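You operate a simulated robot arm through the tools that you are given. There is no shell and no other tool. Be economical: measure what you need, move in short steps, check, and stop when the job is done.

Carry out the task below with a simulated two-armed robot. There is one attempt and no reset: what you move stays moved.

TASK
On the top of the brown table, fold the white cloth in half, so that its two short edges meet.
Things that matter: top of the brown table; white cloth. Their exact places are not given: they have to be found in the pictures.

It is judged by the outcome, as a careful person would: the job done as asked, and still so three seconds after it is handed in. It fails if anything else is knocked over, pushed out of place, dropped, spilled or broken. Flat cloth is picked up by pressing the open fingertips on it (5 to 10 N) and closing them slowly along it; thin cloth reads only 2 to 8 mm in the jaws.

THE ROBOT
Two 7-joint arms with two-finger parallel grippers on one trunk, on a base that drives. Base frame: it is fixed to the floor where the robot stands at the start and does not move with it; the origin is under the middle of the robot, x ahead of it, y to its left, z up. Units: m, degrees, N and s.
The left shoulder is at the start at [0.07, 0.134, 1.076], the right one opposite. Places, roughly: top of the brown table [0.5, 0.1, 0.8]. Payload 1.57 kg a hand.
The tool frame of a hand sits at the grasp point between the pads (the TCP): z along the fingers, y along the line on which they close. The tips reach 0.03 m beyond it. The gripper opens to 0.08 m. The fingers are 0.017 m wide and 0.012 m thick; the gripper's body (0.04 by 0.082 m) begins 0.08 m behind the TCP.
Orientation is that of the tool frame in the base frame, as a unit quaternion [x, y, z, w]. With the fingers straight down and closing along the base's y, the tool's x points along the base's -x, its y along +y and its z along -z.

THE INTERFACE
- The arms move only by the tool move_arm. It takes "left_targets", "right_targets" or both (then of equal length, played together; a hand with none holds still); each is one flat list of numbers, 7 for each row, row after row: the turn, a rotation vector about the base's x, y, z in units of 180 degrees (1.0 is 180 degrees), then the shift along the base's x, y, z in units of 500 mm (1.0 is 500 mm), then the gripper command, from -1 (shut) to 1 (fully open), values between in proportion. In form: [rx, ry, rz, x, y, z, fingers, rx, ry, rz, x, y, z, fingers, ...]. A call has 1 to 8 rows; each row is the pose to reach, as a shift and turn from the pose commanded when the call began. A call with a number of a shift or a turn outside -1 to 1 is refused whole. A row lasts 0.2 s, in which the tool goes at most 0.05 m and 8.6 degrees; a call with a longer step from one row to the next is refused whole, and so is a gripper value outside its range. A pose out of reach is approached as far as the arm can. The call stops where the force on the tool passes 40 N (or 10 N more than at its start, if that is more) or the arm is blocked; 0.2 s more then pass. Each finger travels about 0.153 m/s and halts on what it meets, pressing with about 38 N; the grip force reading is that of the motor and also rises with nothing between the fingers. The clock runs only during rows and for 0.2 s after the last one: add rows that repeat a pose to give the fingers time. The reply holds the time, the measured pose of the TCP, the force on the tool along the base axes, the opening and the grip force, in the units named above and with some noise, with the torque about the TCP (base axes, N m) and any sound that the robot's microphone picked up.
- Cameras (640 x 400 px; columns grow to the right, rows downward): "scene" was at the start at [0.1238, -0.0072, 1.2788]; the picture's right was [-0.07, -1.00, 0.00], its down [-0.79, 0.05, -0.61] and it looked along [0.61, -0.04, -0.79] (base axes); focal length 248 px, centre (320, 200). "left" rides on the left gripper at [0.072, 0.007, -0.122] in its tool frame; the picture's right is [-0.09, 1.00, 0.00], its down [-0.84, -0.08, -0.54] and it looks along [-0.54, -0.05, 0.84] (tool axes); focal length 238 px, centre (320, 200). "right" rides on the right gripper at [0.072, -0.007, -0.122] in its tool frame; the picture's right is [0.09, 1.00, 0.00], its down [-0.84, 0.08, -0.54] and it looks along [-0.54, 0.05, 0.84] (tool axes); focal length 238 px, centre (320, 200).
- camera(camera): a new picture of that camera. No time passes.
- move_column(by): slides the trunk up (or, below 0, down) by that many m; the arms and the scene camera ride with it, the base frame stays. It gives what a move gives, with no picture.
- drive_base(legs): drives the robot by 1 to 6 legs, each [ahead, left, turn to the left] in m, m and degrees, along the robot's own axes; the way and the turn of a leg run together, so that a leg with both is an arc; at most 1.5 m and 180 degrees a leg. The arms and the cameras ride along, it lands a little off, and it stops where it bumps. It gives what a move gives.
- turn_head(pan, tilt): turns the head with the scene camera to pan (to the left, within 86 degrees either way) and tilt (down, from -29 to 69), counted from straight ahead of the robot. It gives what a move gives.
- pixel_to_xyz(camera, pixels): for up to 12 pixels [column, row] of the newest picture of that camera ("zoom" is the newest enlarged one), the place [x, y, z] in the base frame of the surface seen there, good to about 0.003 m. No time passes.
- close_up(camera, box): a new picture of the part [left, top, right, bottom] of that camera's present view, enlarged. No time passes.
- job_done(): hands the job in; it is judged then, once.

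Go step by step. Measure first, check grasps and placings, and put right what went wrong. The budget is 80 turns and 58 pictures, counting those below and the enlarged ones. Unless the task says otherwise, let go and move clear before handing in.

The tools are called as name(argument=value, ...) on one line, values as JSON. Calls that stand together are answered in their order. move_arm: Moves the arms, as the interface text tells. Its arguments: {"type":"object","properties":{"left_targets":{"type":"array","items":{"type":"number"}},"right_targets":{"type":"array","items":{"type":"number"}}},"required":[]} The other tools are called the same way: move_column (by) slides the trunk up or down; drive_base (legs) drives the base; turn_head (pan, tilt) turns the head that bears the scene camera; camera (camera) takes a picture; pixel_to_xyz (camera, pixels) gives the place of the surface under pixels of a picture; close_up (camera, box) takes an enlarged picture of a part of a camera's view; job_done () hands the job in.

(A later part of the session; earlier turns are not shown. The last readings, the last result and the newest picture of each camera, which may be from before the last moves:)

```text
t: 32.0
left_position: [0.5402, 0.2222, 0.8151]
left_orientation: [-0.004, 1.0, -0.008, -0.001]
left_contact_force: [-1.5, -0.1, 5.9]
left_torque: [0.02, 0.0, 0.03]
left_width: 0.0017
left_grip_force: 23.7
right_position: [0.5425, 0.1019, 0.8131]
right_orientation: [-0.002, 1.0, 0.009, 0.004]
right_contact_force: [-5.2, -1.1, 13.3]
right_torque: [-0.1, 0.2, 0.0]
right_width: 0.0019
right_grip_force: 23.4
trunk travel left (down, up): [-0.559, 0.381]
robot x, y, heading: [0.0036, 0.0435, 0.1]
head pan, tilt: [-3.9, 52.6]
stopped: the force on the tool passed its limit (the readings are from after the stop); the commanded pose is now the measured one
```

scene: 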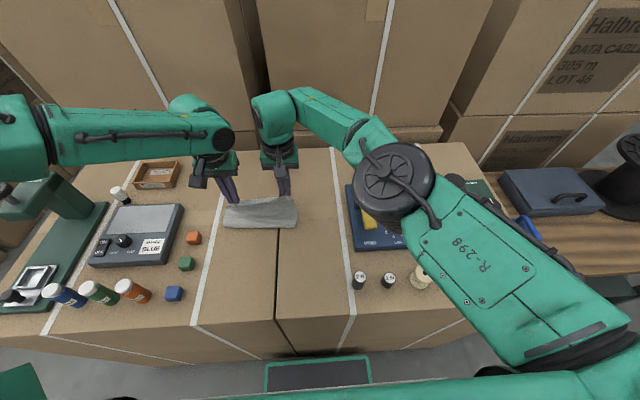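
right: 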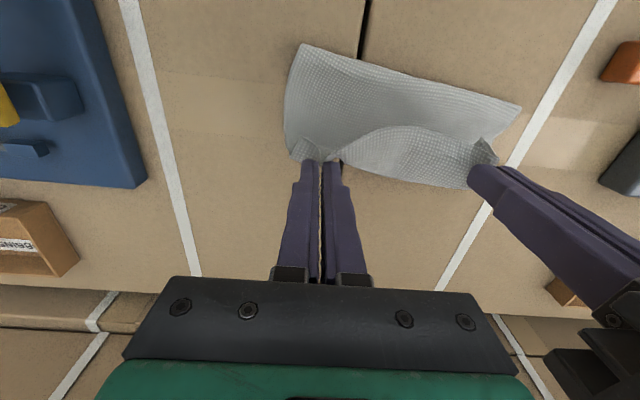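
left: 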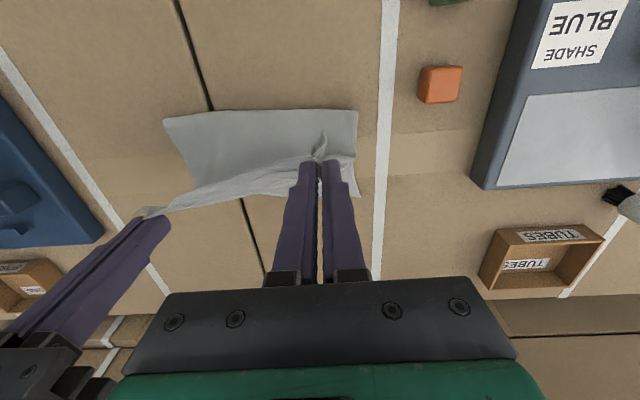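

The trunk can't help further; limit is x≈0.54 vs 0.59 needed. Lift slightly and look down to see how much clearance the base has to the table.

move_arm(left_targets=[0, 0, 0, -0.01, 0, 0.03, -1, 0, 0, 0, -0.01, 0, 0.05, -1], right_targets=[0, 0, 0, -0.01, 0, 0.03, -1, 0, 0, 0, -0.01, 0, 0.05, -1])

turn_head(pan=0, tilt=69)

camera(camera="scene")

pixel_to_xyz(camera="scene", pixels=[[250, 250], [250, 270], [250, 290], [320, 285], [320, 300], [320, 315], [320, 330], [320, 350], [320, 370], [200, 290], [400, 290], [420, 310]])

```text
t: 32.6
left_position: [0.5358, 0.224, 0.8376]
left_orientation: [-0.003, 1.0, -0.009, -0.004]
left_contact_force: [-0.4, -0.1, 0.2]
left_torque: [-0.04, 0.0, 0.01]
left_width: 0.0017
left_grip_force: 23.4
right_position: [0.5401, 0.1028, 0.8363]
right_orientation: [-0.003, 1.0, 0.007, 0.002]
right_contact_force: [-0.4, 0.3, 0.0]
right_torque: [-0.01, 0.01, 0.0]
right_width: 0.0018
right_grip_force: 23.4
trunk travel left (down, up): [-0.559, 0.381]
robot x, y, heading: [0.0007, 0.0407, 0.1]
head pan, tilt: [-3.9, 52.6]
```

```text
t: 33.4
left_position: [0.5361, 0.2221, 0.8391]
left_orientation: [-0.004, 1.0, -0.009, -0.004]
left_contact_force: [0.0, -0.1, -0.7]
left_torque: [0.0, -0.04, -0.02]
left_width: 0.0018
left_grip_force: 23.0
right_position: [0.5406, 0.1034, 0.8361]
right_orientation: [-0.003, 1.0, 0.007, 0.002]
right_contact_force: [0.2, 0.2, 0.3]
right_torque: [0.01, 0.01, 0.02]
right_width: 0.0018
right_grip_force: 23.4
trunk travel left (down, up): [-0.559, 0.381]
robot x, y, heading: [-0.0003, 0.0401, 0.1]
head pan, tilt: [0.0, 68.8]
```

```text
33 pictures are left
```

scene: 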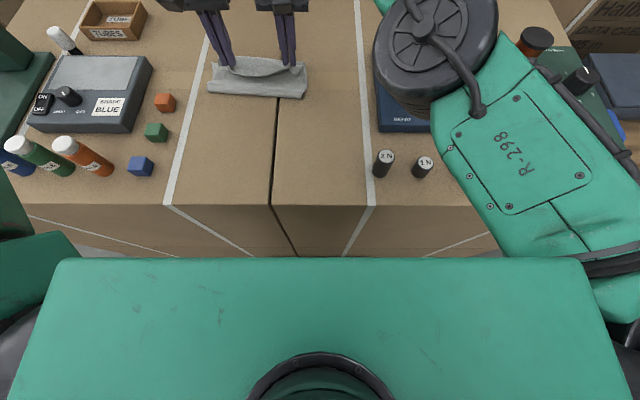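

```text
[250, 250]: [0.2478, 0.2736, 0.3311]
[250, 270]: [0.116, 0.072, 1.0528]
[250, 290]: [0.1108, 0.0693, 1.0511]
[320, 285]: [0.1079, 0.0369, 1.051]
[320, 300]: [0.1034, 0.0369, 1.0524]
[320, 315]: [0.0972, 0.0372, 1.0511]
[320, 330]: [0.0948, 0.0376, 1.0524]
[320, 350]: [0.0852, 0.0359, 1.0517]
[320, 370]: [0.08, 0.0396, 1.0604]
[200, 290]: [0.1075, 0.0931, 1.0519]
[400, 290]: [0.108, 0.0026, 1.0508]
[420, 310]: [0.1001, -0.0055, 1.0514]
```

The table's front face is at x≈0.248. The base front is hidden by the torso in this view; look again at the earlier tilt, where the base panel was visible.

turn_head(pan=0, tilt=56)

camera(camera="scene")

pixel_to_xyz(camera="scene", pixels=[[320, 320], [320, 330], [320, 340], [320, 346], [320, 352], [320, 360], [320, 370], [270, 335], [370, 335], [255, 150], [300, 150], [255, 130]])

```text
t: 34.1
left_position: [0.5357, 0.2229, 0.8385]
left_orientation: [-0.004, 1.0, -0.009, -0.004]
left_contact_force: [-0.6, -0.3, -0.5]
left_torque: [0.02, 0.0, 0.0]
left_width: 0.0017
left_grip_force: 23.4
right_position: [0.5402, 0.1022, 0.8367]
right_orientation: [-0.002, 1.0, 0.007, 0.002]
right_contact_force: [0.1, -0.4, -0.2]
right_torque: [-0.02, 0.0, -0.01]
right_width: 0.0016
right_grip_force: 23.2
trunk travel left (down, up): [-0.559, 0.381]
robot x, y, heading: [-0.001, 0.0408, 0.6]
head pan, tilt: [0.0, 56.0]
```

```text
32 pictures are left
```

scene: 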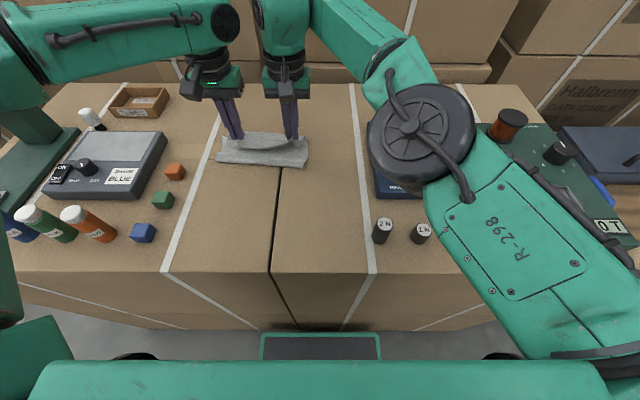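

```text
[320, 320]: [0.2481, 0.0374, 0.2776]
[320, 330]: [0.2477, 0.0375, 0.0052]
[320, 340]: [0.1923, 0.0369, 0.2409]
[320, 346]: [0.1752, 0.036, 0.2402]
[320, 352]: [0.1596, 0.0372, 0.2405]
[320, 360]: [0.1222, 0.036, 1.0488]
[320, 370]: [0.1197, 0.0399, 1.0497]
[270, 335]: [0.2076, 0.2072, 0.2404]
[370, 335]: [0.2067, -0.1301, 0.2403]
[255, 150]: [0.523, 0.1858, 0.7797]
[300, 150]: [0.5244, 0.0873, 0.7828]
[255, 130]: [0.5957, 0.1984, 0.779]
```

Base front is at ~0.21, only ~0.035 m clear of the table. Let me see the cloth's present state up close.

close_up(camera="scene", box=[200, 100, 328, 180])

camera(camera="left")

pixel_to_xyz(camera="zoom", pixels=[[80, 290], [300, 320], [530, 335], [110, 200], [250, 170], [380, 175], [540, 200], [520, 180]])

```text
5.00 times, centred on (264, 140) of scene
```

zoom: 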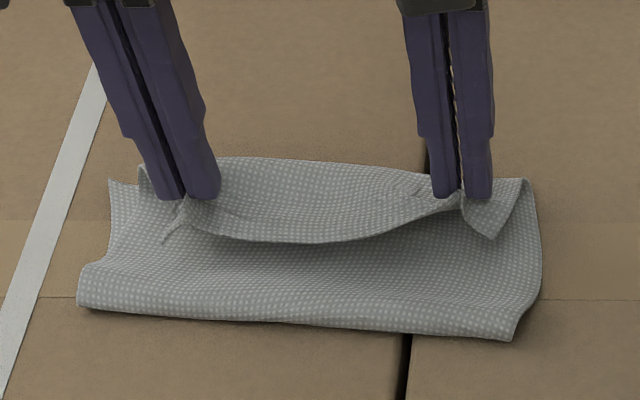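

```text
30 pictures are left
```

left: 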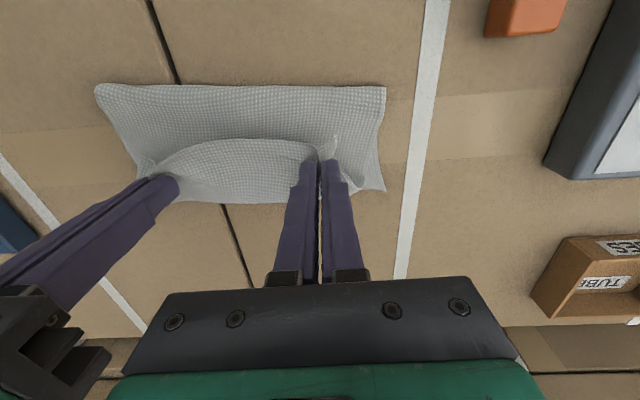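

```text
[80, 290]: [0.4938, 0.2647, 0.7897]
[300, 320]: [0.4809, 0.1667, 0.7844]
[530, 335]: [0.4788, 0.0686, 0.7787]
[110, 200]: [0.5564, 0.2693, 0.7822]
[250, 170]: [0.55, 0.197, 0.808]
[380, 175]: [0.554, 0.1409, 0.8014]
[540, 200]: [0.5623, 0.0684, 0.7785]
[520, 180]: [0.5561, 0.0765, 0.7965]
```

The far corners now lie near x≈0.57 and the held edge is curling back at x≈0.54, so the cloth must come closer to the robot. I'll swing the hands back along the arc, unfolding it, then back the base 0.075 m to drag the whole cloth toward me.

move_arm(left_targets=[0, 0, 0, -0.07, -0.005, 0.04, -1, 0, 0, 0, -0.14, -0.01, 0.06, -1, 0, 0, 0, -0.22, -0.016, 0.05, -1, 0, 0, 0, -0.29, -0.022, 0.03, -1, 0, 0, 0, -0.332, -0.025, 0.01, -1], right_targets=[0, 0, 0, -0.07, -0.005, 0.04, -1, 0, 0, 0, -0.14, -0.01, 0.06, -1, 0, 0, 0, -0.22, -0.016, 0.05, -1, 0, 0, 0, -0.29, -0.022, 0.03, -1, 0, 0, 0, -0.332, -0.025, 0.01, -1])

drive_base(legs=[[-0.075, 0, 0]])

camera(camera="scene")

camera(camera="left")

```text
t: 35.3
left_position: [0.3707, 0.2112, 0.844]
left_orientation: [-0.003, 1.0, -0.009, -0.003]
left_contact_force: [-0.4, -0.3, 0.7]
left_torque: [-0.01, 0.01, 0.01]
left_width: 0.0018
left_grip_force: 23.5
right_position: [0.3734, 0.0905, 0.8401]
right_orientation: [-0.002, 1.0, 0.007, 0.004]
right_contact_force: [-0.5, 0.4, 0.1]
right_torque: [0.01, -0.01, 0.01]
right_width: 0.0014
right_grip_force: 22.9
trunk travel left (down, up): [-0.559, 0.381]
robot x, y, heading: [0.0015, 0.0391, 0.2]
head pan, tilt: [0.0, 56.0]
```

```text
t: 36.4
left_position: [0.2971, 0.2108, 0.8443]
left_orientation: [-0.004, 1.0, -0.009, -0.002]
left_contact_force: [0.0, 0.1, -0.2]
left_torque: [0.0, 0.02, 0.0]
left_width: 0.0017
left_grip_force: 23.6
right_position: [0.2985, 0.0921, 0.8409]
right_orientation: [-0.004, 1.0, 0.007, 0.004]
right_contact_force: [-0.2, -0.5, 0.1]
right_torque: [0.02, -0.03, 0.0]
right_width: 0.0014
right_grip_force: 23.8
trunk travel left (down, up): [-0.559, 0.381]
robot x, y, heading: [-0.0764, 0.0392, 0.6]
head pan, tilt: [0.0, 56.0]
```

```text
29 pictures are left
```

scene: 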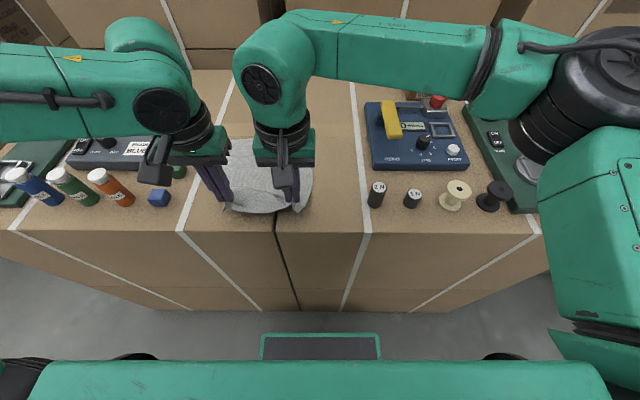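

```text
28 pictures are left
```

left: 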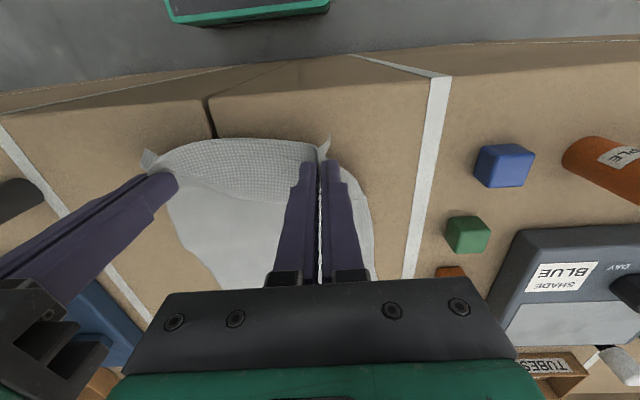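

The cloth followed. Find the far edge position now.

close_up(camera="scene", box=[190, 120, 340, 220])

pixel_to_xyz(camera="scene", pixels=[[232, 145], [240, 140], [248, 140], [240, 150], [236, 165], [311, 170], [305, 165], [312, 180]])

```text
4.00 times, centred on (265, 170) of scene
```

zoom: 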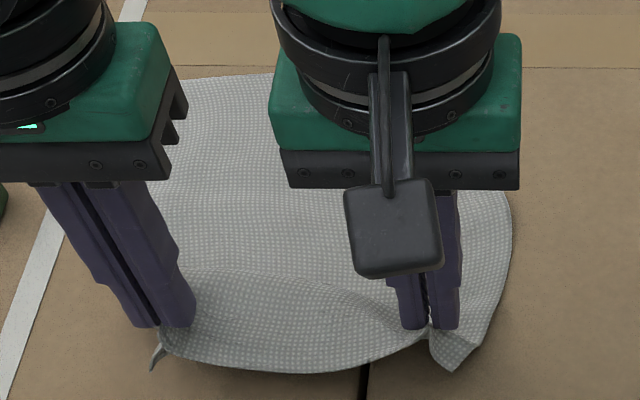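

```text
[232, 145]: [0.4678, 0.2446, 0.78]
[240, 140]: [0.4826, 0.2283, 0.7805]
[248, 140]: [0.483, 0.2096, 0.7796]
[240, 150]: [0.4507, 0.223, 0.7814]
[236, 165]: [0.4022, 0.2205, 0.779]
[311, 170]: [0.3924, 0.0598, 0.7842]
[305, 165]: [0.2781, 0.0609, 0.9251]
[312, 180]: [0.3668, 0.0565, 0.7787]
```

Far edge is now at x≈0.487. Drag another 0.05 m so I can lean the hands outward at the end, then raise the edge and drive forward over the fold.

drive_base(legs=[[-0.05, 0, 0]])

move_arm(left_targets=[0, 0, 0, 0.01, 0, 0.04, -1, 0, 0, 0, 0.03, 0, 0.08, -1, 0, 0, 0, 0.03, 0, 0.09, -1], right_targets=[0, 0, 0, 0.01, 0, 0.04, -1, 0, 0, 0, 0.03, 0, 0.08, -1, 0, 0, 0, 0.03, 0, 0.095, -1])

drive_base(legs=[[0.125, 0, 0]])

camera(camera="scene")

camera(camera="right")

```text
t: 37.3
left_position: [0.2475, 0.2119, 0.8439]
left_orientation: [-0.005, 1.0, -0.009, -0.003]
left_contact_force: [0.2, 0.4, -0.4]
left_torque: [-0.02, -0.02, 0.02]
left_width: 0.0018
left_grip_force: 23.4
right_position: [0.2503, 0.0919, 0.8401]
right_orientation: [-0.004, 1.0, 0.007, 0.003]
right_contact_force: [-0.1, -0.4, 0.1]
right_torque: [0.01, -0.03, -0.02]
right_width: 0.0016
right_grip_force: 23.0
trunk travel left (down, up): [-0.559, 0.381]
robot x, y, heading: [-0.12, 0.0391, 0.7]
head pan, tilt: [0.0, 56.0]
```

```text
t: 38.1
left_position: [0.2621, 0.212, 0.8892]
left_orientation: [-0.005, 1.0, -0.009, -0.003]
left_contact_force: [-0.3, -0.8, -0.4]
left_torque: [0.01, -0.01, -0.02]
left_width: 0.002
left_grip_force: 23.2
right_position: [0.2635, 0.0911, 0.8872]
right_orientation: [-0.004, 1.0, 0.007, 0.003]
right_contact_force: [-0.7, -0.2, 1.2]
right_torque: [0.02, 0.03, 0.04]
right_width: 0.0018
right_grip_force: 23.2
trunk travel left (down, up): [-0.559, 0.381]
robot x, y, heading: [-0.1254, 0.0377, 0.2]
head pan, tilt: [0.0, 56.0]
```

```text
t: 39.3
left_position: [0.3856, 0.2123, 0.8892]
left_orientation: [-0.005, 1.0, -0.009, -0.003]
left_contact_force: [-0.5, -0.6, -0.5]
left_torque: [0.01, 0.02, -0.02]
left_width: 0.0019
left_grip_force: 23.6
right_position: [0.3896, 0.0923, 0.8865]
right_orientation: [-0.003, 1.0, 0.007, 0.003]
right_contact_force: [0.1, 0.2, 0.6]
right_torque: [-0.03, -0.02, -0.03]
right_width: 0.0015
right_grip_force: 24.1
trunk travel left (down, up): [-0.559, 0.381]
robot x, y, heading: [-0.0018, 0.0415, 0.2]
head pan, tilt: [0.0, 56.0]
```

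```text
26 pictures are left
```

scene: 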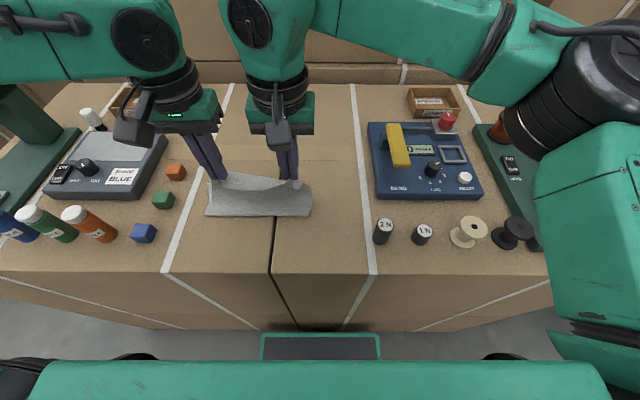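

```text
25 pictures are left
```

right: 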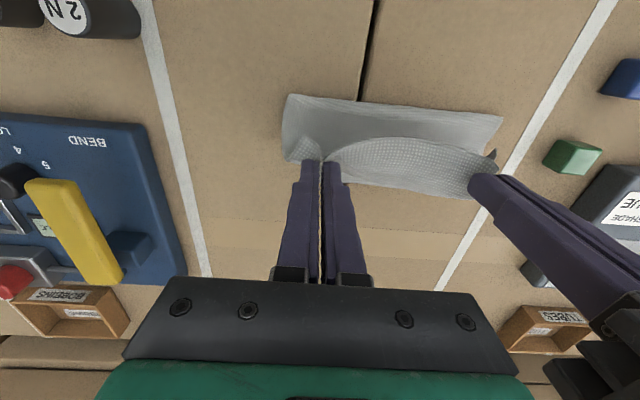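

Now tip the hands outward (fingers pointing back toward me), target lean 40°, while moving forward and down.

move_arm(left_targets=[0, 0.045, 0, 0.02, 0, -0.014, -1, 0, 0.09, 0, 0.04, 0, -0.028, -1, 0, 0.135, 0, 0.058, 0, -0.042, -1, 0, 0.18, 0, 0.075, 0, -0.058, -1, 0, 0.222, 0, 0.086, 0, -0.072, -1], right_targets=[0, 0.045, 0, 0.02, 0, -0.014, -1, 0, 0.09, 0, 0.04, 0, -0.028, -1, 0, 0.135, 0, 0.058, 0, -0.042, -1, 0, 0.18, 0, 0.075, 0, -0.058, -1, 0, 0.222, 0, 0.086, 0, -0.072, -1])

camera(camera="scene")

```text
t: 40.5
left_position: [0.4067, 0.2264, 0.8674]
left_orientation: [-0.006, 0.939, -0.009, -0.344]
left_contact_force: [0.1, -14.3, -0.8]
left_torque: [-0.23, -0.04, 0.44]
left_width: 0.0024
left_grip_force: 23.7
left hand out of reach, approached as far as the arm can: row 5
right_position: [0.4103, 0.0877, 0.8571]
right_orientation: [-0.005, 0.942, 0.01, -0.334]
right_contact_force: [-2.7, 14.3, 0.5]
right_torque: [0.19, 0.02, -0.31]
right_width: 0.0016
right_grip_force: 23.2
right hand out of reach, approached as far as the arm can: row 5
trunk travel left (down, up): [-0.559, 0.381]
robot x, y, heading: [0.0029, 0.0386, 0.2]
head pan, tilt: [0.0, 56.0]
```

```text
24 pictures are left
```

scene: 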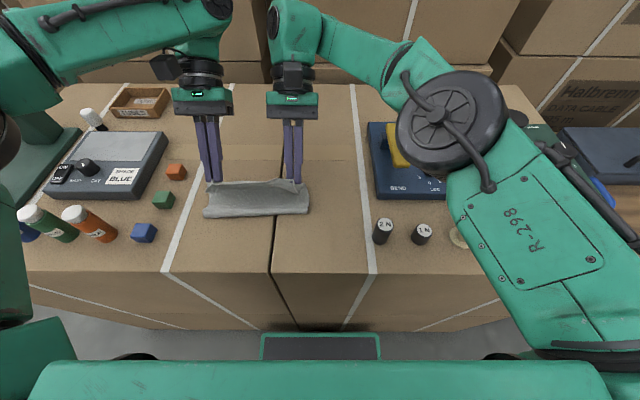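

Lean of 40° achieved at tip x≈0.388. Check where the far edge lies before finishing.

close_up(camera="scene", box=[190, 150, 325, 235])

pixel_to_xyz(camera="zoom", pixels=[[65, 300], [300, 310], [560, 290], [70, 155], [85, 145], [300, 140], [400, 135], [550, 160], [570, 215], [160, 160], [250, 145], [535, 165]])

```text
4.71 times, centred on (258, 192) of scene
```

zoom: 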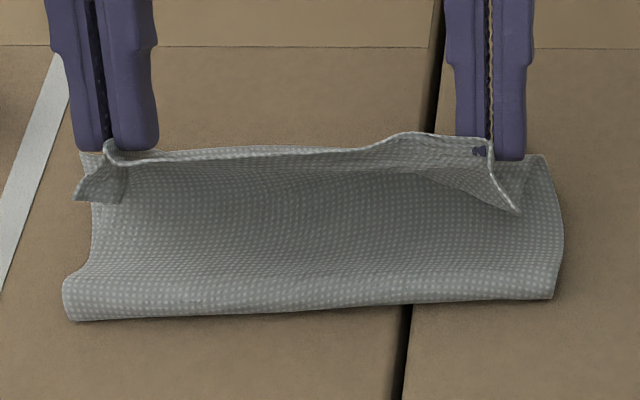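

```text
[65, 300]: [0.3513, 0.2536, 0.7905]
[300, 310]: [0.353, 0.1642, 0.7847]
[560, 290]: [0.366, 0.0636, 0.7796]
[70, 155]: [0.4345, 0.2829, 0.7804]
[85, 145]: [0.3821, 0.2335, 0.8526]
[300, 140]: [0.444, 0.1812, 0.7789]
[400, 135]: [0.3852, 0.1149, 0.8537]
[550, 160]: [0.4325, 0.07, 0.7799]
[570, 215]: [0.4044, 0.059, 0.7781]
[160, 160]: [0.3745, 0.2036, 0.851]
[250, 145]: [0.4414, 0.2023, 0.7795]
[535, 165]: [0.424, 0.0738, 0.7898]
```

Leaning worked well: the held edge now stands up at the hands instead of curling under. Far edge is at x≈0.437, y≈0.07–0.27, so I need the tips at x≈0.431, centred on y≈0.172. Drive the base 0.02 ahead and 0.02 left, then adjust the arms.

drive_base(legs=[[0.018, 0.02, 0]])

move_arm(left_targets=[0, -0.03, 0, 0.01, -0.015, -0.02, -1, 0, -0.067, 0, 0.02, -0.03, -0.04, -1, 0, -0.067, 0, 0.036, -0.03, -0.06, -1, 0, -0.067, 0, 0.04, -0.03, -0.07, -1], right_targets=[0, -0.03, 0, 0.01, 0.002, -0.015, -1, 0, -0.067, 0, 0.02, 0.004, -0.03, -1, 0, -0.067, 0, 0.03, 0.006, -0.045, -1, 0, -0.067, 0, 0.034, 0.006, -0.055, -1])

close_up(camera="scene", box=[190, 150, 325, 235])

```text
t: 41.4
left_position: [0.425, 0.2478, 0.8677]
left_orientation: [-0.007, 0.939, -0.008, -0.344]
left_contact_force: [1.8, -19.7, -1.0]
left_torque: [-0.36, -0.08, 0.56]
left_width: 0.0025
left_grip_force: 23.7
right_position: [0.4272, 0.1076, 0.857]
right_orientation: [-0.004, 0.942, 0.007, -0.336]
right_contact_force: [-1.5, 19.9, 1.4]
right_torque: [0.29, 0.03, -0.48]
right_width: 0.0017
right_grip_force: 23.3
trunk travel left (down, up): [-0.559, 0.381]
robot x, y, heading: [0.0185, 0.0627, 0.6]
head pan, tilt: [0.0, 56.0]
```

```text
t: 42.4
left_position: [0.4434, 0.2336, 0.8326]
left_orientation: [-0.007, 0.97, -0.009, -0.242]
left_contact_force: [0.3, -0.7, -0.3]
left_torque: [-0.02, -0.01, 0.01]
left_width: 0.0018
left_grip_force: 23.4
right_position: [0.4447, 0.1114, 0.8291]
right_orientation: [-0.004, 0.972, 0.008, -0.235]
right_contact_force: [0.5, 0.1, 0.2]
right_torque: [-0.01, -0.03, 0.0]
right_width: 0.0015
right_grip_force: 24.2
trunk travel left (down, up): [-0.559, 0.381]
robot x, y, heading: [0.0189, 0.0631, 0.2]
head pan, tilt: [0.0, 56.0]
```

```text
4.71 times, centred on (258, 192) of scene
```

zoom: 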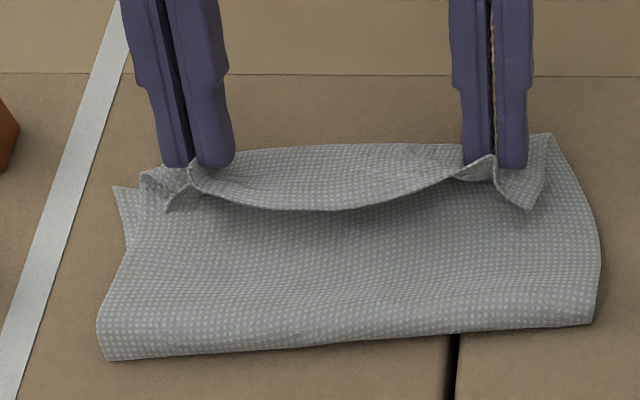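

Measure edges now.

pixel_to_xyz(camera="zoom", pixels=[[118, 192], [145, 178], [170, 205], [250, 152], [350, 148], [430, 148], [545, 138], [330, 208], [530, 205], [105, 355], [590, 320], [350, 250]])

camera(camera="left")

camera(camera="right")

```text
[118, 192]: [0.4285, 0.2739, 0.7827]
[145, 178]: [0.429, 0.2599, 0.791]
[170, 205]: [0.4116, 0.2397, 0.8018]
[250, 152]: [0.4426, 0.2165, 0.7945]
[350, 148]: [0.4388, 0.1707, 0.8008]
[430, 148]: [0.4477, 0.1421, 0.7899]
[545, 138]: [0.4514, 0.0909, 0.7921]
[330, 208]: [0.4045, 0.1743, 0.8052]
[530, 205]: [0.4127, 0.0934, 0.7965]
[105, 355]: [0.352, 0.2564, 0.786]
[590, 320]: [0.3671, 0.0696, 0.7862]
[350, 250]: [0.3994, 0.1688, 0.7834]
```

```text
21 pictures are left
```

left: 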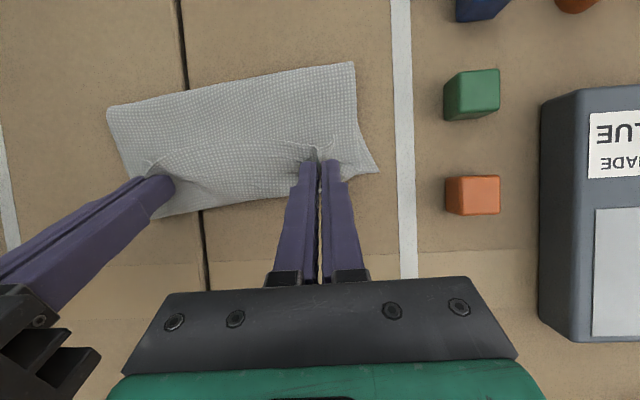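

```text
20 pictures are left
```

right: 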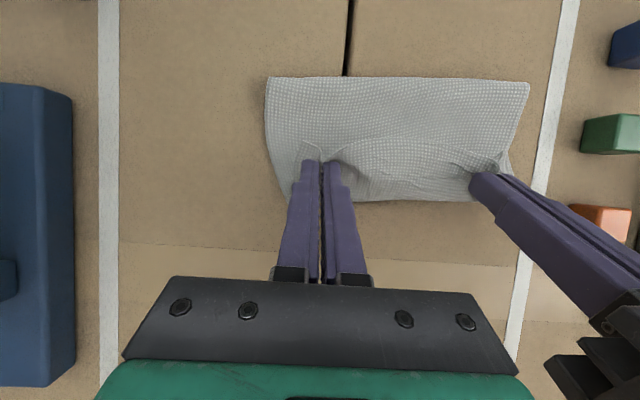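

Fold line sits too far forward (x≈0.355) so the top layer has ~3 cm surplus and the edge curls. I'll swing the edge back to lay the cloth down toward me, then redo the arc higher and tauter about a fold line at x≈0.325.

move_arm(left_targets=[0, 0, 0, -0.06, -0.006, 0.07, -1, 0, 0, 0, -0.13, -0.012, 0.13, -1, 0, 0, 0, -0.21, -0.02, 0.15, -1, 0, 0, 0, -0.28, -0.028, 0.11, -1, 0, 0, 0, -0.32, -0.032, 0.05, -1], right_targets=[0, 0, 0, -0.06, -0.006, 0.07, -1, 0, 0, 0, -0.125, -0.012, 0.13, -1, 0, 0, 0, -0.2, -0.022, 0.15, -1, 0, 0, 0, -0.265, -0.032, 0.115, -1, 0, 0, 0, -0.3, -0.038, 0.057, -1])

camera(camera="scene")

```text
t: 43.5
left_position: [0.2847, 0.2159, 0.8564]
left_orientation: [-0.006, 0.97, -0.009, -0.243]
left_contact_force: [0.1, -0.8, 0.3]
left_torque: [0.0, 0.04, 0.03]
left_width: 0.0018
left_grip_force: 23.8
right_position: [0.2976, 0.0913, 0.8576]
right_orientation: [-0.003, 0.972, 0.009, -0.235]
right_contact_force: [-0.4, 0.0, 0.8]
right_torque: [0.03, 0.05, 0.01]
right_width: 0.0016
right_grip_force: 23.8
trunk travel left (down, up): [-0.559, 0.381]
robot x, y, heading: [0.019, 0.0617, 0.4]
head pan, tilt: [0.0, 56.0]
```

```text
19 pictures are left
```

scene: 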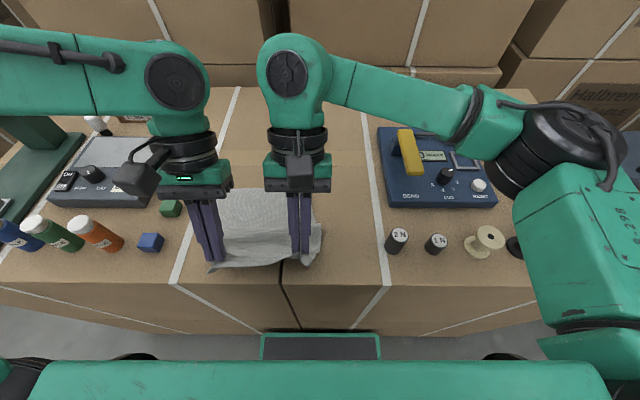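

The cloth is laid open again. Measure the far edge.

pixel_to_xyz(camera="scene", pixels=[[225, 194], [240, 192], [258, 191], [275, 192], [309, 195], [258, 187], [260, 240], [260, 262], [320, 230], [318, 250]])

close_up(camera="scene", box=[195, 175, 340, 280])

```text
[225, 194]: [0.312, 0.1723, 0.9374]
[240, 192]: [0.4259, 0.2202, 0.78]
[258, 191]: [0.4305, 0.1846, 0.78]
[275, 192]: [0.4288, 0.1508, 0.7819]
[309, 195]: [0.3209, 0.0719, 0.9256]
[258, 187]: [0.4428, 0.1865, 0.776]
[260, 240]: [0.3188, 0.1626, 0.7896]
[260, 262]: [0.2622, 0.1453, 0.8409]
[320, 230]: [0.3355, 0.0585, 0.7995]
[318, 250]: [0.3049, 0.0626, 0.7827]
```

```text
3.81 times, centred on (268, 228) of scene
```

zoom: 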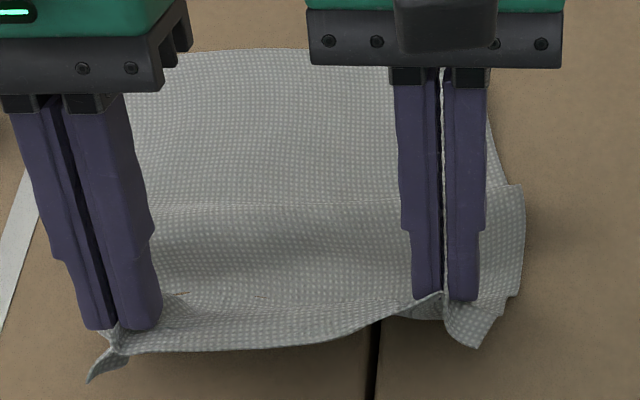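

Far edge is at x≈0.43–0.44. Now the tighter arc of ~0.11 m radius about x≈0.322, ending with tips at x≈0.431 just above the bottom layer.

move_arm(left_targets=[0, 0, 0, 0.028, 0.003, 0.064, -1, 0, 0, 0, 0.068, 0.007, 0.116, -1, 0, 0, 0, 0.128, 0.013, 0.12, -1, 0, 0, 0, 0.192, 0.019, 0.1, -1, 0, 0, 0, 0.248, 0.025, 0.064, -1, 0, 0, 0, 0.288, 0.029, 0.016, -1, 0, 0, 0, 0.314, 0.031, -0.036, -1, 0, 0, 0, 0.32, 0.032, -0.06, -1], right_targets=[0, 0, 0, 0.004, 0.003, 0.062, -1, 0, 0, 0, 0.042, 0.007, 0.114, -1, 0, 0, 0, 0.102, 0.012, 0.118, -1, 0, 0, 0, 0.166, 0.017, 0.098, -1, 0, 0, 0, 0.222, 0.022, 0.062, -1, 0, 0, 0, 0.262, 0.025, 0.014, -1, 0, 0, 0, 0.288, 0.027, -0.038, -1, 0, 0, 0, 0.294, 0.028, -0.062, -1])

close_up(camera="scene", box=[190, 160, 350, 260])

camera(camera="left")

```text
t: 45.4
left_position: [0.4459, 0.2346, 0.827]
left_orientation: [-0.007, 0.97, -0.008, -0.242]
left_contact_force: [-0.2, -1.9, 0.0]
left_torque: [-0.04, 0.02, 0.03]
left_width: 0.0021
left_grip_force: 23.5
right_position: [0.4438, 0.1062, 0.8288]
right_orientation: [-0.003, 0.972, 0.008, -0.236]
right_contact_force: [0.5, 1.0, 0.1]
right_torque: [-0.02, -0.04, -0.03]
right_width: 0.0017
right_grip_force: 23.3
trunk travel left (down, up): [-0.559, 0.381]
robot x, y, heading: [0.0175, 0.0611, 0.5]
head pan, tilt: [0.0, 56.0]
```

```text
4.00 times, centred on (270, 210) of scene
```

zoom: 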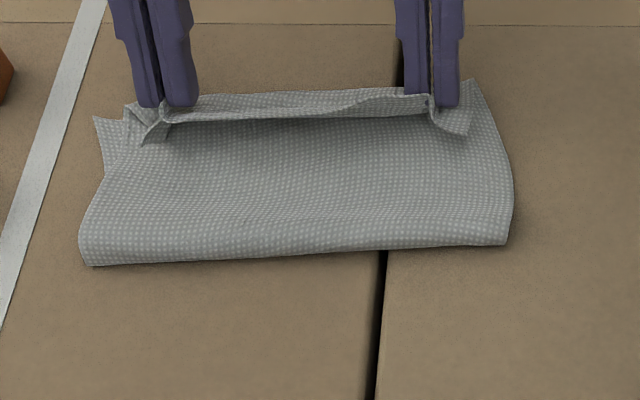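

```text
16 pictures are left
```

left: 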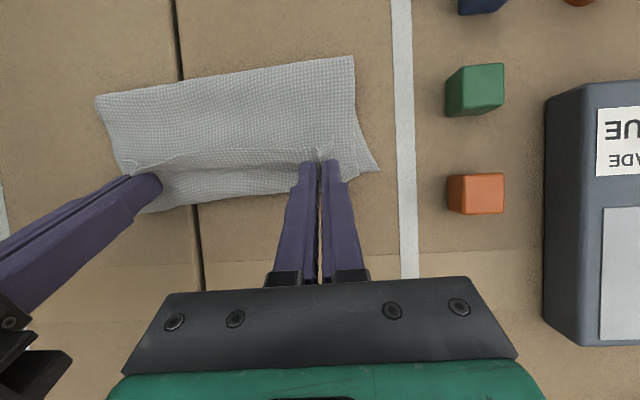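

Much better: the held edge is nearly straight. Measure the edge against the far edge of the bottom layer.

pixel_to_xyz(camera="left", pixels=[[240, 150], [240, 158], [240, 170], [240, 185], [240, 195], [376, 171], [150, 209], [355, 60], [100, 100], [230, 80], [175, 200], [345, 165]])

pixel_to_xyz(camera="zoom", pixels=[[96, 119], [475, 84], [280, 92], [280, 117], [85, 260], [505, 240], [300, 252], [512, 190]])

```text
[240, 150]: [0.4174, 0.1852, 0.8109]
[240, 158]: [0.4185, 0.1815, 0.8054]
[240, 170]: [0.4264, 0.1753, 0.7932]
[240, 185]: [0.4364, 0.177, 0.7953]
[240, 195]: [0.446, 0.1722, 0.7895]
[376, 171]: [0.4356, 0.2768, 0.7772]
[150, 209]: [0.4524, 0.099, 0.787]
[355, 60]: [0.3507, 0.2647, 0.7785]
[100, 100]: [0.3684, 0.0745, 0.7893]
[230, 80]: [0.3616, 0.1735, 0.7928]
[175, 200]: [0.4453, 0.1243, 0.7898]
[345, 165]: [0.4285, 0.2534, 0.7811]
```

```text
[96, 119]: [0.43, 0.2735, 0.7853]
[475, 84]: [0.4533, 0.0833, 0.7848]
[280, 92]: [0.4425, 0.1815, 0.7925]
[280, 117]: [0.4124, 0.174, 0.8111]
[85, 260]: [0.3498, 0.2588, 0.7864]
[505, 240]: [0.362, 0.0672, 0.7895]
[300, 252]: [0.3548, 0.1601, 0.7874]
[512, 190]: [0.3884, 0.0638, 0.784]
```

The edge stands at x≈0.415, but the fold is still at 0.35 versus far edge 0.436–0.453: my arc radius was slightly too large (cloth peeled). Swing back once more, lower and further, then use a smaller 0.085 m arc.

move_arm(left_targets=[0, 0, 0, -0.06, -0.006, 0.07, -1, 0, 0, 0, -0.13, -0.012, 0.12, -1, 0, 0, 0, -0.21, -0.02, 0.13, -1, 0, 0, 0, -0.29, -0.028, 0.09, -1, 0, 0, 0, -0.34, -0.034, 0.03, -1, 0, 0, 0, -0.364, -0.036, 0.008, -1], right_targets=[0, 0, 0, -0.06, -0.006, 0.07, -1, 0, 0, 0, -0.13, -0.012, 0.12, -1, 0, 0, 0, -0.21, -0.02, 0.13, -1, 0, 0, 0, -0.29, -0.028, 0.09, -1, 0, 0, 0, -0.34, -0.034, 0.03, -1, 0, 0, 0, -0.364, -0.036, 0.006, -1])

move_arm(left_targets=[0, 0, 0, 0.024, 0.004, 0.06, -1, 0, 0, 0, 0.07, 0.011, 0.1, -1, 0, 0, 0, 0.13, 0.02, 0.116, -1, 0, 0, 0, 0.19, 0.03, 0.114, -1, 0, 0, 0, 0.244, 0.038, 0.09, -1, 0, 0, 0, 0.29, 0.045, 0.05, -1, 0, 0.014, 0, 0.326, 0.05, 0.006, -1, 0, 0.028, 0, 0.343, 0.052, -0.01, -1], right_targets=[0, 0, 0, 0.026, 0.004, 0.06, -1, 0, 0, 0, 0.075, 0.011, 0.1, -1, 0, 0, 0, 0.14, 0.02, 0.116, -1, 0, 0, 0, 0.204, 0.03, 0.114, -1, 0, 0, 0, 0.262, 0.038, 0.09, -1, 0, 0, 0, 0.31, 0.045, 0.05, -1, 0, 0.014, 0, 0.348, 0.05, 0.006, -1, 0, 0.028, 0, 0.367, 0.052, -0.01, -1])

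close_up(camera="scene", box=[190, 160, 350, 260])

pixel_to_xyz(camera="zoom", pixels=[[96, 119], [475, 90], [280, 92], [280, 100], [280, 110], [280, 120], [280, 135], [85, 275], [505, 260], [300, 265], [300, 280], [512, 190]])

```text
t: 46.8
left_position: [0.261, 0.216, 0.8318]
left_orientation: [-0.007, 0.97, -0.009, -0.243]
left_contact_force: [0.4, -0.9, 0.0]
left_torque: [0.01, 0.01, 0.0]
left_width: 0.0022
left_grip_force: 23.3
right_position: [0.2608, 0.0888, 0.8296]
right_orientation: [-0.004, 0.972, 0.008, -0.234]
right_contact_force: [-0.2, 1.8, -0.2]
right_torque: [-0.02, 0.02, -0.02]
right_width: 0.0016
right_grip_force: 23.4
trunk travel left (down, up): [-0.559, 0.381]
robot x, y, heading: [0.0186, 0.0606, 0.5]
head pan, tilt: [0.0, 56.0]
```

```text
t: 48.5
left_position: [0.4349, 0.2415, 0.8263]
left_orientation: [-0.006, 0.958, -0.008, -0.285]
left_contact_force: [-0.3, -1.0, 0.1]
left_torque: [-0.07, 0.03, 0.06]
left_width: 0.0025
left_grip_force: 23.7
right_position: [0.4436, 0.1142, 0.8257]
right_orientation: [-0.002, 0.961, 0.009, -0.277]
right_contact_force: [0.0, 1.4, -0.1]
right_torque: [0.06, 0.01, -0.04]
right_width: 0.0016
right_grip_force: 23.7
trunk travel left (down, up): [-0.559, 0.381]
robot x, y, heading: [0.0176, 0.0645, 0.5]
head pan, tilt: [0.0, 56.0]
```

```text
4.00 times, centred on (270, 210) of scene
```

zoom: 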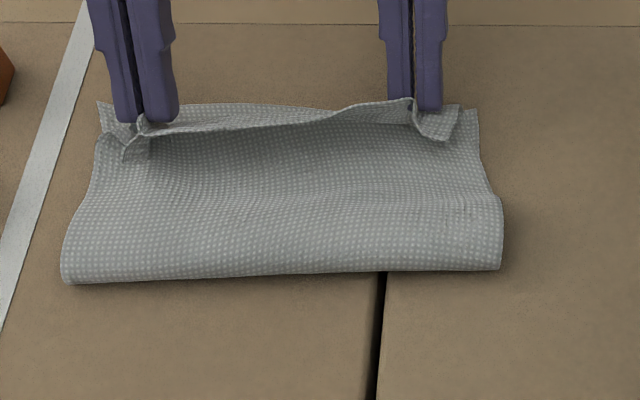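

```text
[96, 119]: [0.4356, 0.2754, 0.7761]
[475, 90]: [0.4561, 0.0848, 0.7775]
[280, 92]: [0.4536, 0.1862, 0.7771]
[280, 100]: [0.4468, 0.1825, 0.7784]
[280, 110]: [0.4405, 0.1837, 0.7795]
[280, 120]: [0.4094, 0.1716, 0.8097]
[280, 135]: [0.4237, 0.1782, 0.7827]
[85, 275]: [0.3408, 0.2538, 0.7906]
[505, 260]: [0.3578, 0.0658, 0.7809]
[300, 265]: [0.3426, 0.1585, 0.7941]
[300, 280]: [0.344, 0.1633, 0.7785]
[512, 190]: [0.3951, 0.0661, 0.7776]
```

Better: bottom layer now runs from x≈0.34 to ≈0.445. Lower the tips onto the cloth and then open.

move_arm(left_targets=[0, 0, 0, -0.004, 0, -0.014, -1, 0, 0, 0, -0.008, 0, -0.024, -1, 0, 0, 0, -0.008, 0, -0.024, -0.9, 0, 0, 0, -0.008, 0, -0.024, -0.7, 0, 0, 0, -0.008, 0, -0.024, -0.5, 0, 0, 0, -0.008, 0, -0.024, -0.4], right_targets=[0, 0, 0, -0.004, 0, -0.014, -1, 0, 0, 0, -0.008, 0, -0.024, -1, 0, 0, 0, -0.008, 0, -0.024, -0.9, 0, 0, 0, -0.008, 0, -0.024, -0.7, 0, 0, 0, -0.008, 0, -0.024, -0.5, 0, 0, 0, -0.008, 0, -0.024, -0.4])

close_up(camera="scene", box=[190, 160, 350, 260])

```text
t: 50.0
left_position: [0.4293, 0.2423, 0.8135]
left_orientation: [-0.007, 0.958, -0.009, -0.286]
left_contact_force: [0.0, -1.2, 0.4]
left_torque: [-0.03, -0.02, -0.03]
left_width: 0.024
left_grip_force: 0.0
right_position: [0.4393, 0.1137, 0.8137]
right_orientation: [-0.003, 0.961, 0.008, -0.277]
right_contact_force: [1.1, 0.2, 1.5]
right_torque: [0.01, 0.0, -0.01]
right_width: 0.0232
right_grip_force: 0.1
trunk travel left (down, up): [-0.559, 0.381]
robot x, y, heading: [0.0171, 0.0615, 0.4]
head pan, tilt: [0.0, 56.0]
```

```text
4.00 times, centred on (270, 210) of scene
```

zoom: 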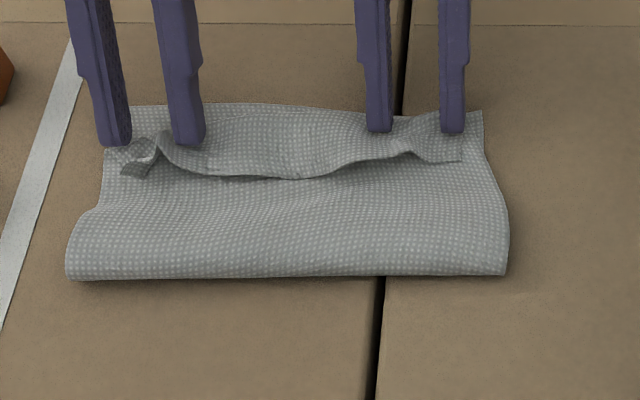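

Released; the edge flap fell back toward me (zoom row ~175). Retreat along the finger direction and up, then look before raking the flap open.

move_arm(left_targets=[0, 0, 0, 0.03, 0, 0.05, -0.4, 0, 0, 0, 0.06, 0, 0.1, -0.2, 0, 0, 0, 0.06, 0, 0.18, 0, 0, -0.045, 0, 0, 0, 0.22, 0, 0, -0.09, 0, -0.06, 0.02, 0.24, 0.4, 0, -0.135, 0, -0.12, 0.03, 0.24, 0.6, 0, -0.18, 0, -0.18, 0.03, 0.22, 0.6], right_targets=[0, 0, 0, 0.03, 0, 0.05, -0.4, 0, 0, 0, 0.06, 0, 0.1, -0.2, 0, 0, 0, 0.06, 0, 0.18, 0, 0, -0.045, 0, 0, -0.02, 0.22, 0, 0, -0.09, 0, -0.06, -0.04, 0.24, 0.4, 0, -0.135, 0, -0.12, -0.05, 0.24, 0.6, 0, -0.18, 0, -0.18, -0.05, 0.22, 0.6])

close_up(camera="scene", box=[190, 160, 350, 260])

pixel_to_xyz(camera="zoom", pixels=[[110, 115], [280, 108], [480, 112], [150, 170], [200, 175], [300, 176], [400, 150], [450, 155], [300, 200], [300, 270], [80, 275], [500, 270]])

```text
t: 51.5
left_position: [0.3371, 0.2577, 0.922]
left_orientation: [-0.005, 1.0, -0.01, -0.005]
left_contact_force: [0.4, -0.6, 0.6]
left_torque: [0.01, -0.04, -0.01]
left_width: 0.064
left_grip_force: 0.0
left hand out of reach, approached as far as the arm can: row 1, 2, 3
right_position: [0.3463, 0.0865, 0.926]
right_orientation: [-0.005, 1.0, 0.008, 0.006]
right_contact_force: [-0.2, -0.6, 0.7]
right_torque: [-0.01, -0.03, 0.01]
right_width: 0.0642
right_grip_force: 0.0
right hand out of reach, approached as far as the arm can: row 1, 2, 3
trunk travel left (down, up): [-0.559, 0.381]
robot x, y, heading: [0.0201, 0.0626, 0.4]
head pan, tilt: [0.0, 56.0]
```

```text
4.00 times, centred on (270, 210) of scene
```

zoom: 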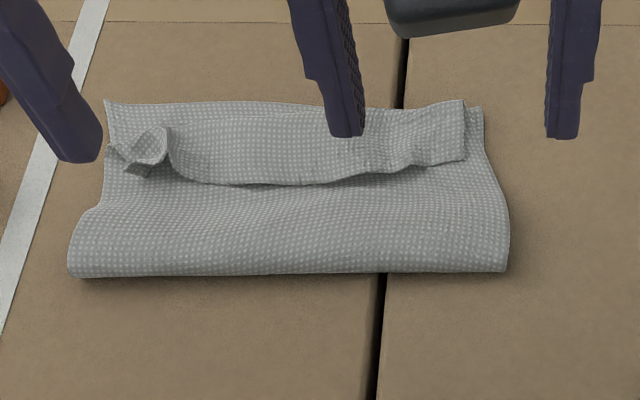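

```text
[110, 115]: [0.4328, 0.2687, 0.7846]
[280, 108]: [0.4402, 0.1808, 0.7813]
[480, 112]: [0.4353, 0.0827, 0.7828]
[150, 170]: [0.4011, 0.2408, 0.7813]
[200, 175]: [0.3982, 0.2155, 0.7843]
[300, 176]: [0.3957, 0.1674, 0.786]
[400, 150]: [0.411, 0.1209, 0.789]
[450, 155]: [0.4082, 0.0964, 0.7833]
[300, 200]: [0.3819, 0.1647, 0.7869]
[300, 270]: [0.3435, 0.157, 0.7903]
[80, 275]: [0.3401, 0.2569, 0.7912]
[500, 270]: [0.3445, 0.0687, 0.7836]
```

The top layer's edge strip (~3.5 cm) is folded back to x≈0.40, and the fold sits at 0.342 versus ideal ≈0.325. I'll regrasp that edge (left y≈0.226, right y≈0.106), unfold, and redo with a smaller arc. Hover first.

move_arm(left_targets=[0, -0.03, 0, 0.04, -0.02, -0.05, -0.25, 0, -0.06, 0, 0.08, -0.04, -0.1, -0.25, 0, -0.09, 0, 0.119, -0.063, -0.15, -0.25, 0, -0.111, 0, 0.119, -0.063, -0.174, -0.25], right_targets=[0, -0.03, 0, 0.04, 0.01, -0.05, -0.25, 0, -0.06, 0, 0.08, 0.02, -0.1, -0.25, 0, -0.09, 0, 0.115, 0.039, -0.15, -0.25, 0, -0.111, 0, 0.115, 0.039, -0.182, -0.25])

camera(camera="left")

```text
t: 52.5
left_position: [0.4194, 0.224, 0.8427]
left_orientation: [-0.003, 0.986, -0.011, 0.166]
left_contact_force: [0.2, 0.6, -0.1]
left_torque: [-0.01, -0.01, -0.02]
left_width: 0.03
left_grip_force: 0.1
left hand out of reach, approached as far as the arm can: row 4
right_position: [0.409, 0.1093, 0.8289]
right_orientation: [-0.007, 0.985, 0.005, 0.175]
right_contact_force: [0.2, 0.0, -0.8]
right_torque: [-0.05, -0.02, -0.03]
right_width: 0.03
right_grip_force: 0.1
trunk travel left (down, up): [-0.559, 0.381]
robot x, y, heading: [0.0178, 0.0596, 0.6]
head pan, tilt: [0.0, 56.0]
```

```text
12 pictures are left
```

left: 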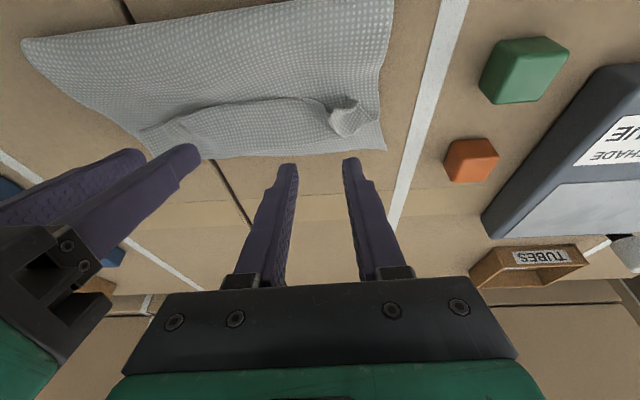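

The left wrist is limited again this close; back the base 0.06 m and reposition.

drive_base(legs=[[-0.06, 0, 0]])

move_arm(left_targets=[0, 0, 0, 0.035, 0, 0, -0.25, 0, 0, 0, 0.074, 0.004, -0.015, -0.25, 0, 0, 0, 0.074, 0.004, -0.015, -0.25], right_targets=[0, 0, 0, 0.055, 0, 0.01, -0.25, 0, 0, 0, 0.11, -0.006, 0.012, -0.25, 0, 0, 0, 0.11, -0.006, 0.012, -0.25])

close_up(camera="right", box=[200, 60, 640, 300])

```text
t: 53.5
left_position: [0.3574, 0.2203, 0.8447]
left_orientation: [-0.002, 0.986, -0.011, 0.167]
left_contact_force: [-0.1, -0.2, -0.2]
left_torque: [-0.04, 0.01, -0.02]
left_width: 0.0302
left_grip_force: 0.0
right_position: [0.3484, 0.1077, 0.8287]
right_orientation: [-0.007, 0.984, 0.006, 0.176]
right_contact_force: [0.1, 0.2, 0.3]
right_torque: [0.0, -0.03, 0.0]
right_width: 0.0299
right_grip_force: 0.0
trunk travel left (down, up): [-0.559, 0.381]
robot x, y, heading: [-0.041, 0.0603, 0.3]
head pan, tilt: [0.0, 56.0]
```

```text
t: 54.3
left_position: [0.3932, 0.2224, 0.8364]
left_orientation: [-0.001, 0.986, -0.011, 0.167]
left_contact_force: [0.2, 0.3, 0.4]
left_torque: [-0.03, -0.05, 0.0]
left_width: 0.0298
left_grip_force: 0.0
right_position: [0.4021, 0.1042, 0.8337]
right_orientation: [-0.006, 0.984, 0.006, 0.176]
right_contact_force: [0.4, 0.0, -0.1]
right_torque: [0.01, -0.06, -0.02]
right_width: 0.0299
right_grip_force: 0.0
trunk travel left (down, up): [-0.559, 0.381]
robot x, y, heading: [-0.0437, 0.0581, 0.6]
head pan, tilt: [0.0, 56.0]
```

```text
1.45 times, centred on (420, 180) of right
```

zoom: 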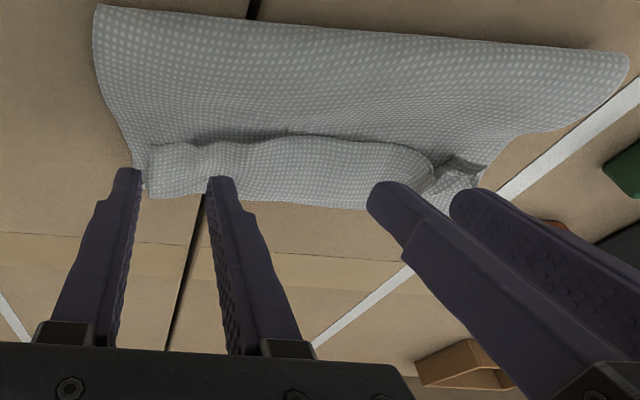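

Measure the flap edge from this view before descending.

pixel_to_xyz(camera="zoom", pixels=[[155, 148], [155, 142], [200, 146], [250, 145], [300, 140], [350, 145], [400, 150], [425, 160], [155, 190], [250, 200], [445, 168], [330, 125]])

```text
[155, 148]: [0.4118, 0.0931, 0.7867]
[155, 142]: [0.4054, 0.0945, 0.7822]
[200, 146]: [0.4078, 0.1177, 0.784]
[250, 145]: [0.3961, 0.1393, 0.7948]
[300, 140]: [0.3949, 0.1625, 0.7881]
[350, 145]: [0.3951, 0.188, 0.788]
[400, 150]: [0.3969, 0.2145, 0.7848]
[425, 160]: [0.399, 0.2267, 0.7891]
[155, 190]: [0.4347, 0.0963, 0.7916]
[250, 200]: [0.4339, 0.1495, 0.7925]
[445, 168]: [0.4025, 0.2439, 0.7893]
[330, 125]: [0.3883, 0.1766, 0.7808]
```

Flap edge: x≈0.398 (left), 0.406 (right). Adjust and descend close to contact.

move_arm(left_targets=[0, 0, 0, 0.013, 0.011, -0.01, -0.25, 0, 0, 0, 0.013, 0.011, -0.032, -0.25, 0, 0, 0, 0.013, 0.011, -0.036, -0.25], right_targets=[0, 0, 0, 0.011, 0.016, -0.01, -0.25, 0, 0, 0, 0.011, 0.016, -0.026, -0.25, 0, 0, 0, 0.011, 0.016, -0.03, -0.25])

```text
t: 55.1
left_position: [0.4014, 0.2287, 0.8179]
left_orientation: [-0.003, 0.986, -0.011, 0.166]
left_contact_force: [0.5, 1.4, -0.2]
left_torque: [-0.01, -0.01, 0.04]
left_width: 0.03
left_grip_force: 0.1
right_position: [0.4067, 0.1113, 0.8194]
right_orientation: [-0.006, 0.984, 0.006, 0.176]
right_contact_force: [0.0, -0.7, 0.0]
right_torque: [-0.01, 0.04, 0.01]
right_width: 0.0299
right_grip_force: 0.0
trunk travel left (down, up): [-0.559, 0.381]
robot x, y, heading: [-0.0476, 0.0591, 0.3]
head pan, tilt: [0.0, 56.0]
```

move_arm(left_targets=[0, 0, 0, 0, 0, -0.004, -0.25, 0, 0, 0, 0, 0, -0.006, -0.25], right_targets=[0, 0, 0, 0, 0, -0.005, -0.25, 0, 0, 0, 0, 0, -0.008, -0.25])

```text
t: 55.7
left_position: [0.4022, 0.2285, 0.8157]
left_orientation: [-0.003, 0.986, -0.011, 0.166]
left_contact_force: [-0.2, 0.4, -0.6]
left_torque: [-0.03, 0.02, -0.05]
left_width: 0.03
left_grip_force: 0.0
right_position: [0.4089, 0.1109, 0.8159]
right_orientation: [-0.006, 0.984, 0.006, 0.176]
right_contact_force: [-1.0, 0.3, 0.2]
right_torque: [0.01, -0.02, -0.02]
right_width: 0.03
right_grip_force: 0.0
trunk travel left (down, up): [-0.559, 0.381]
robot x, y, heading: [-0.0439, 0.0594, 0.2]
head pan, tilt: [0.0, 56.0]
```

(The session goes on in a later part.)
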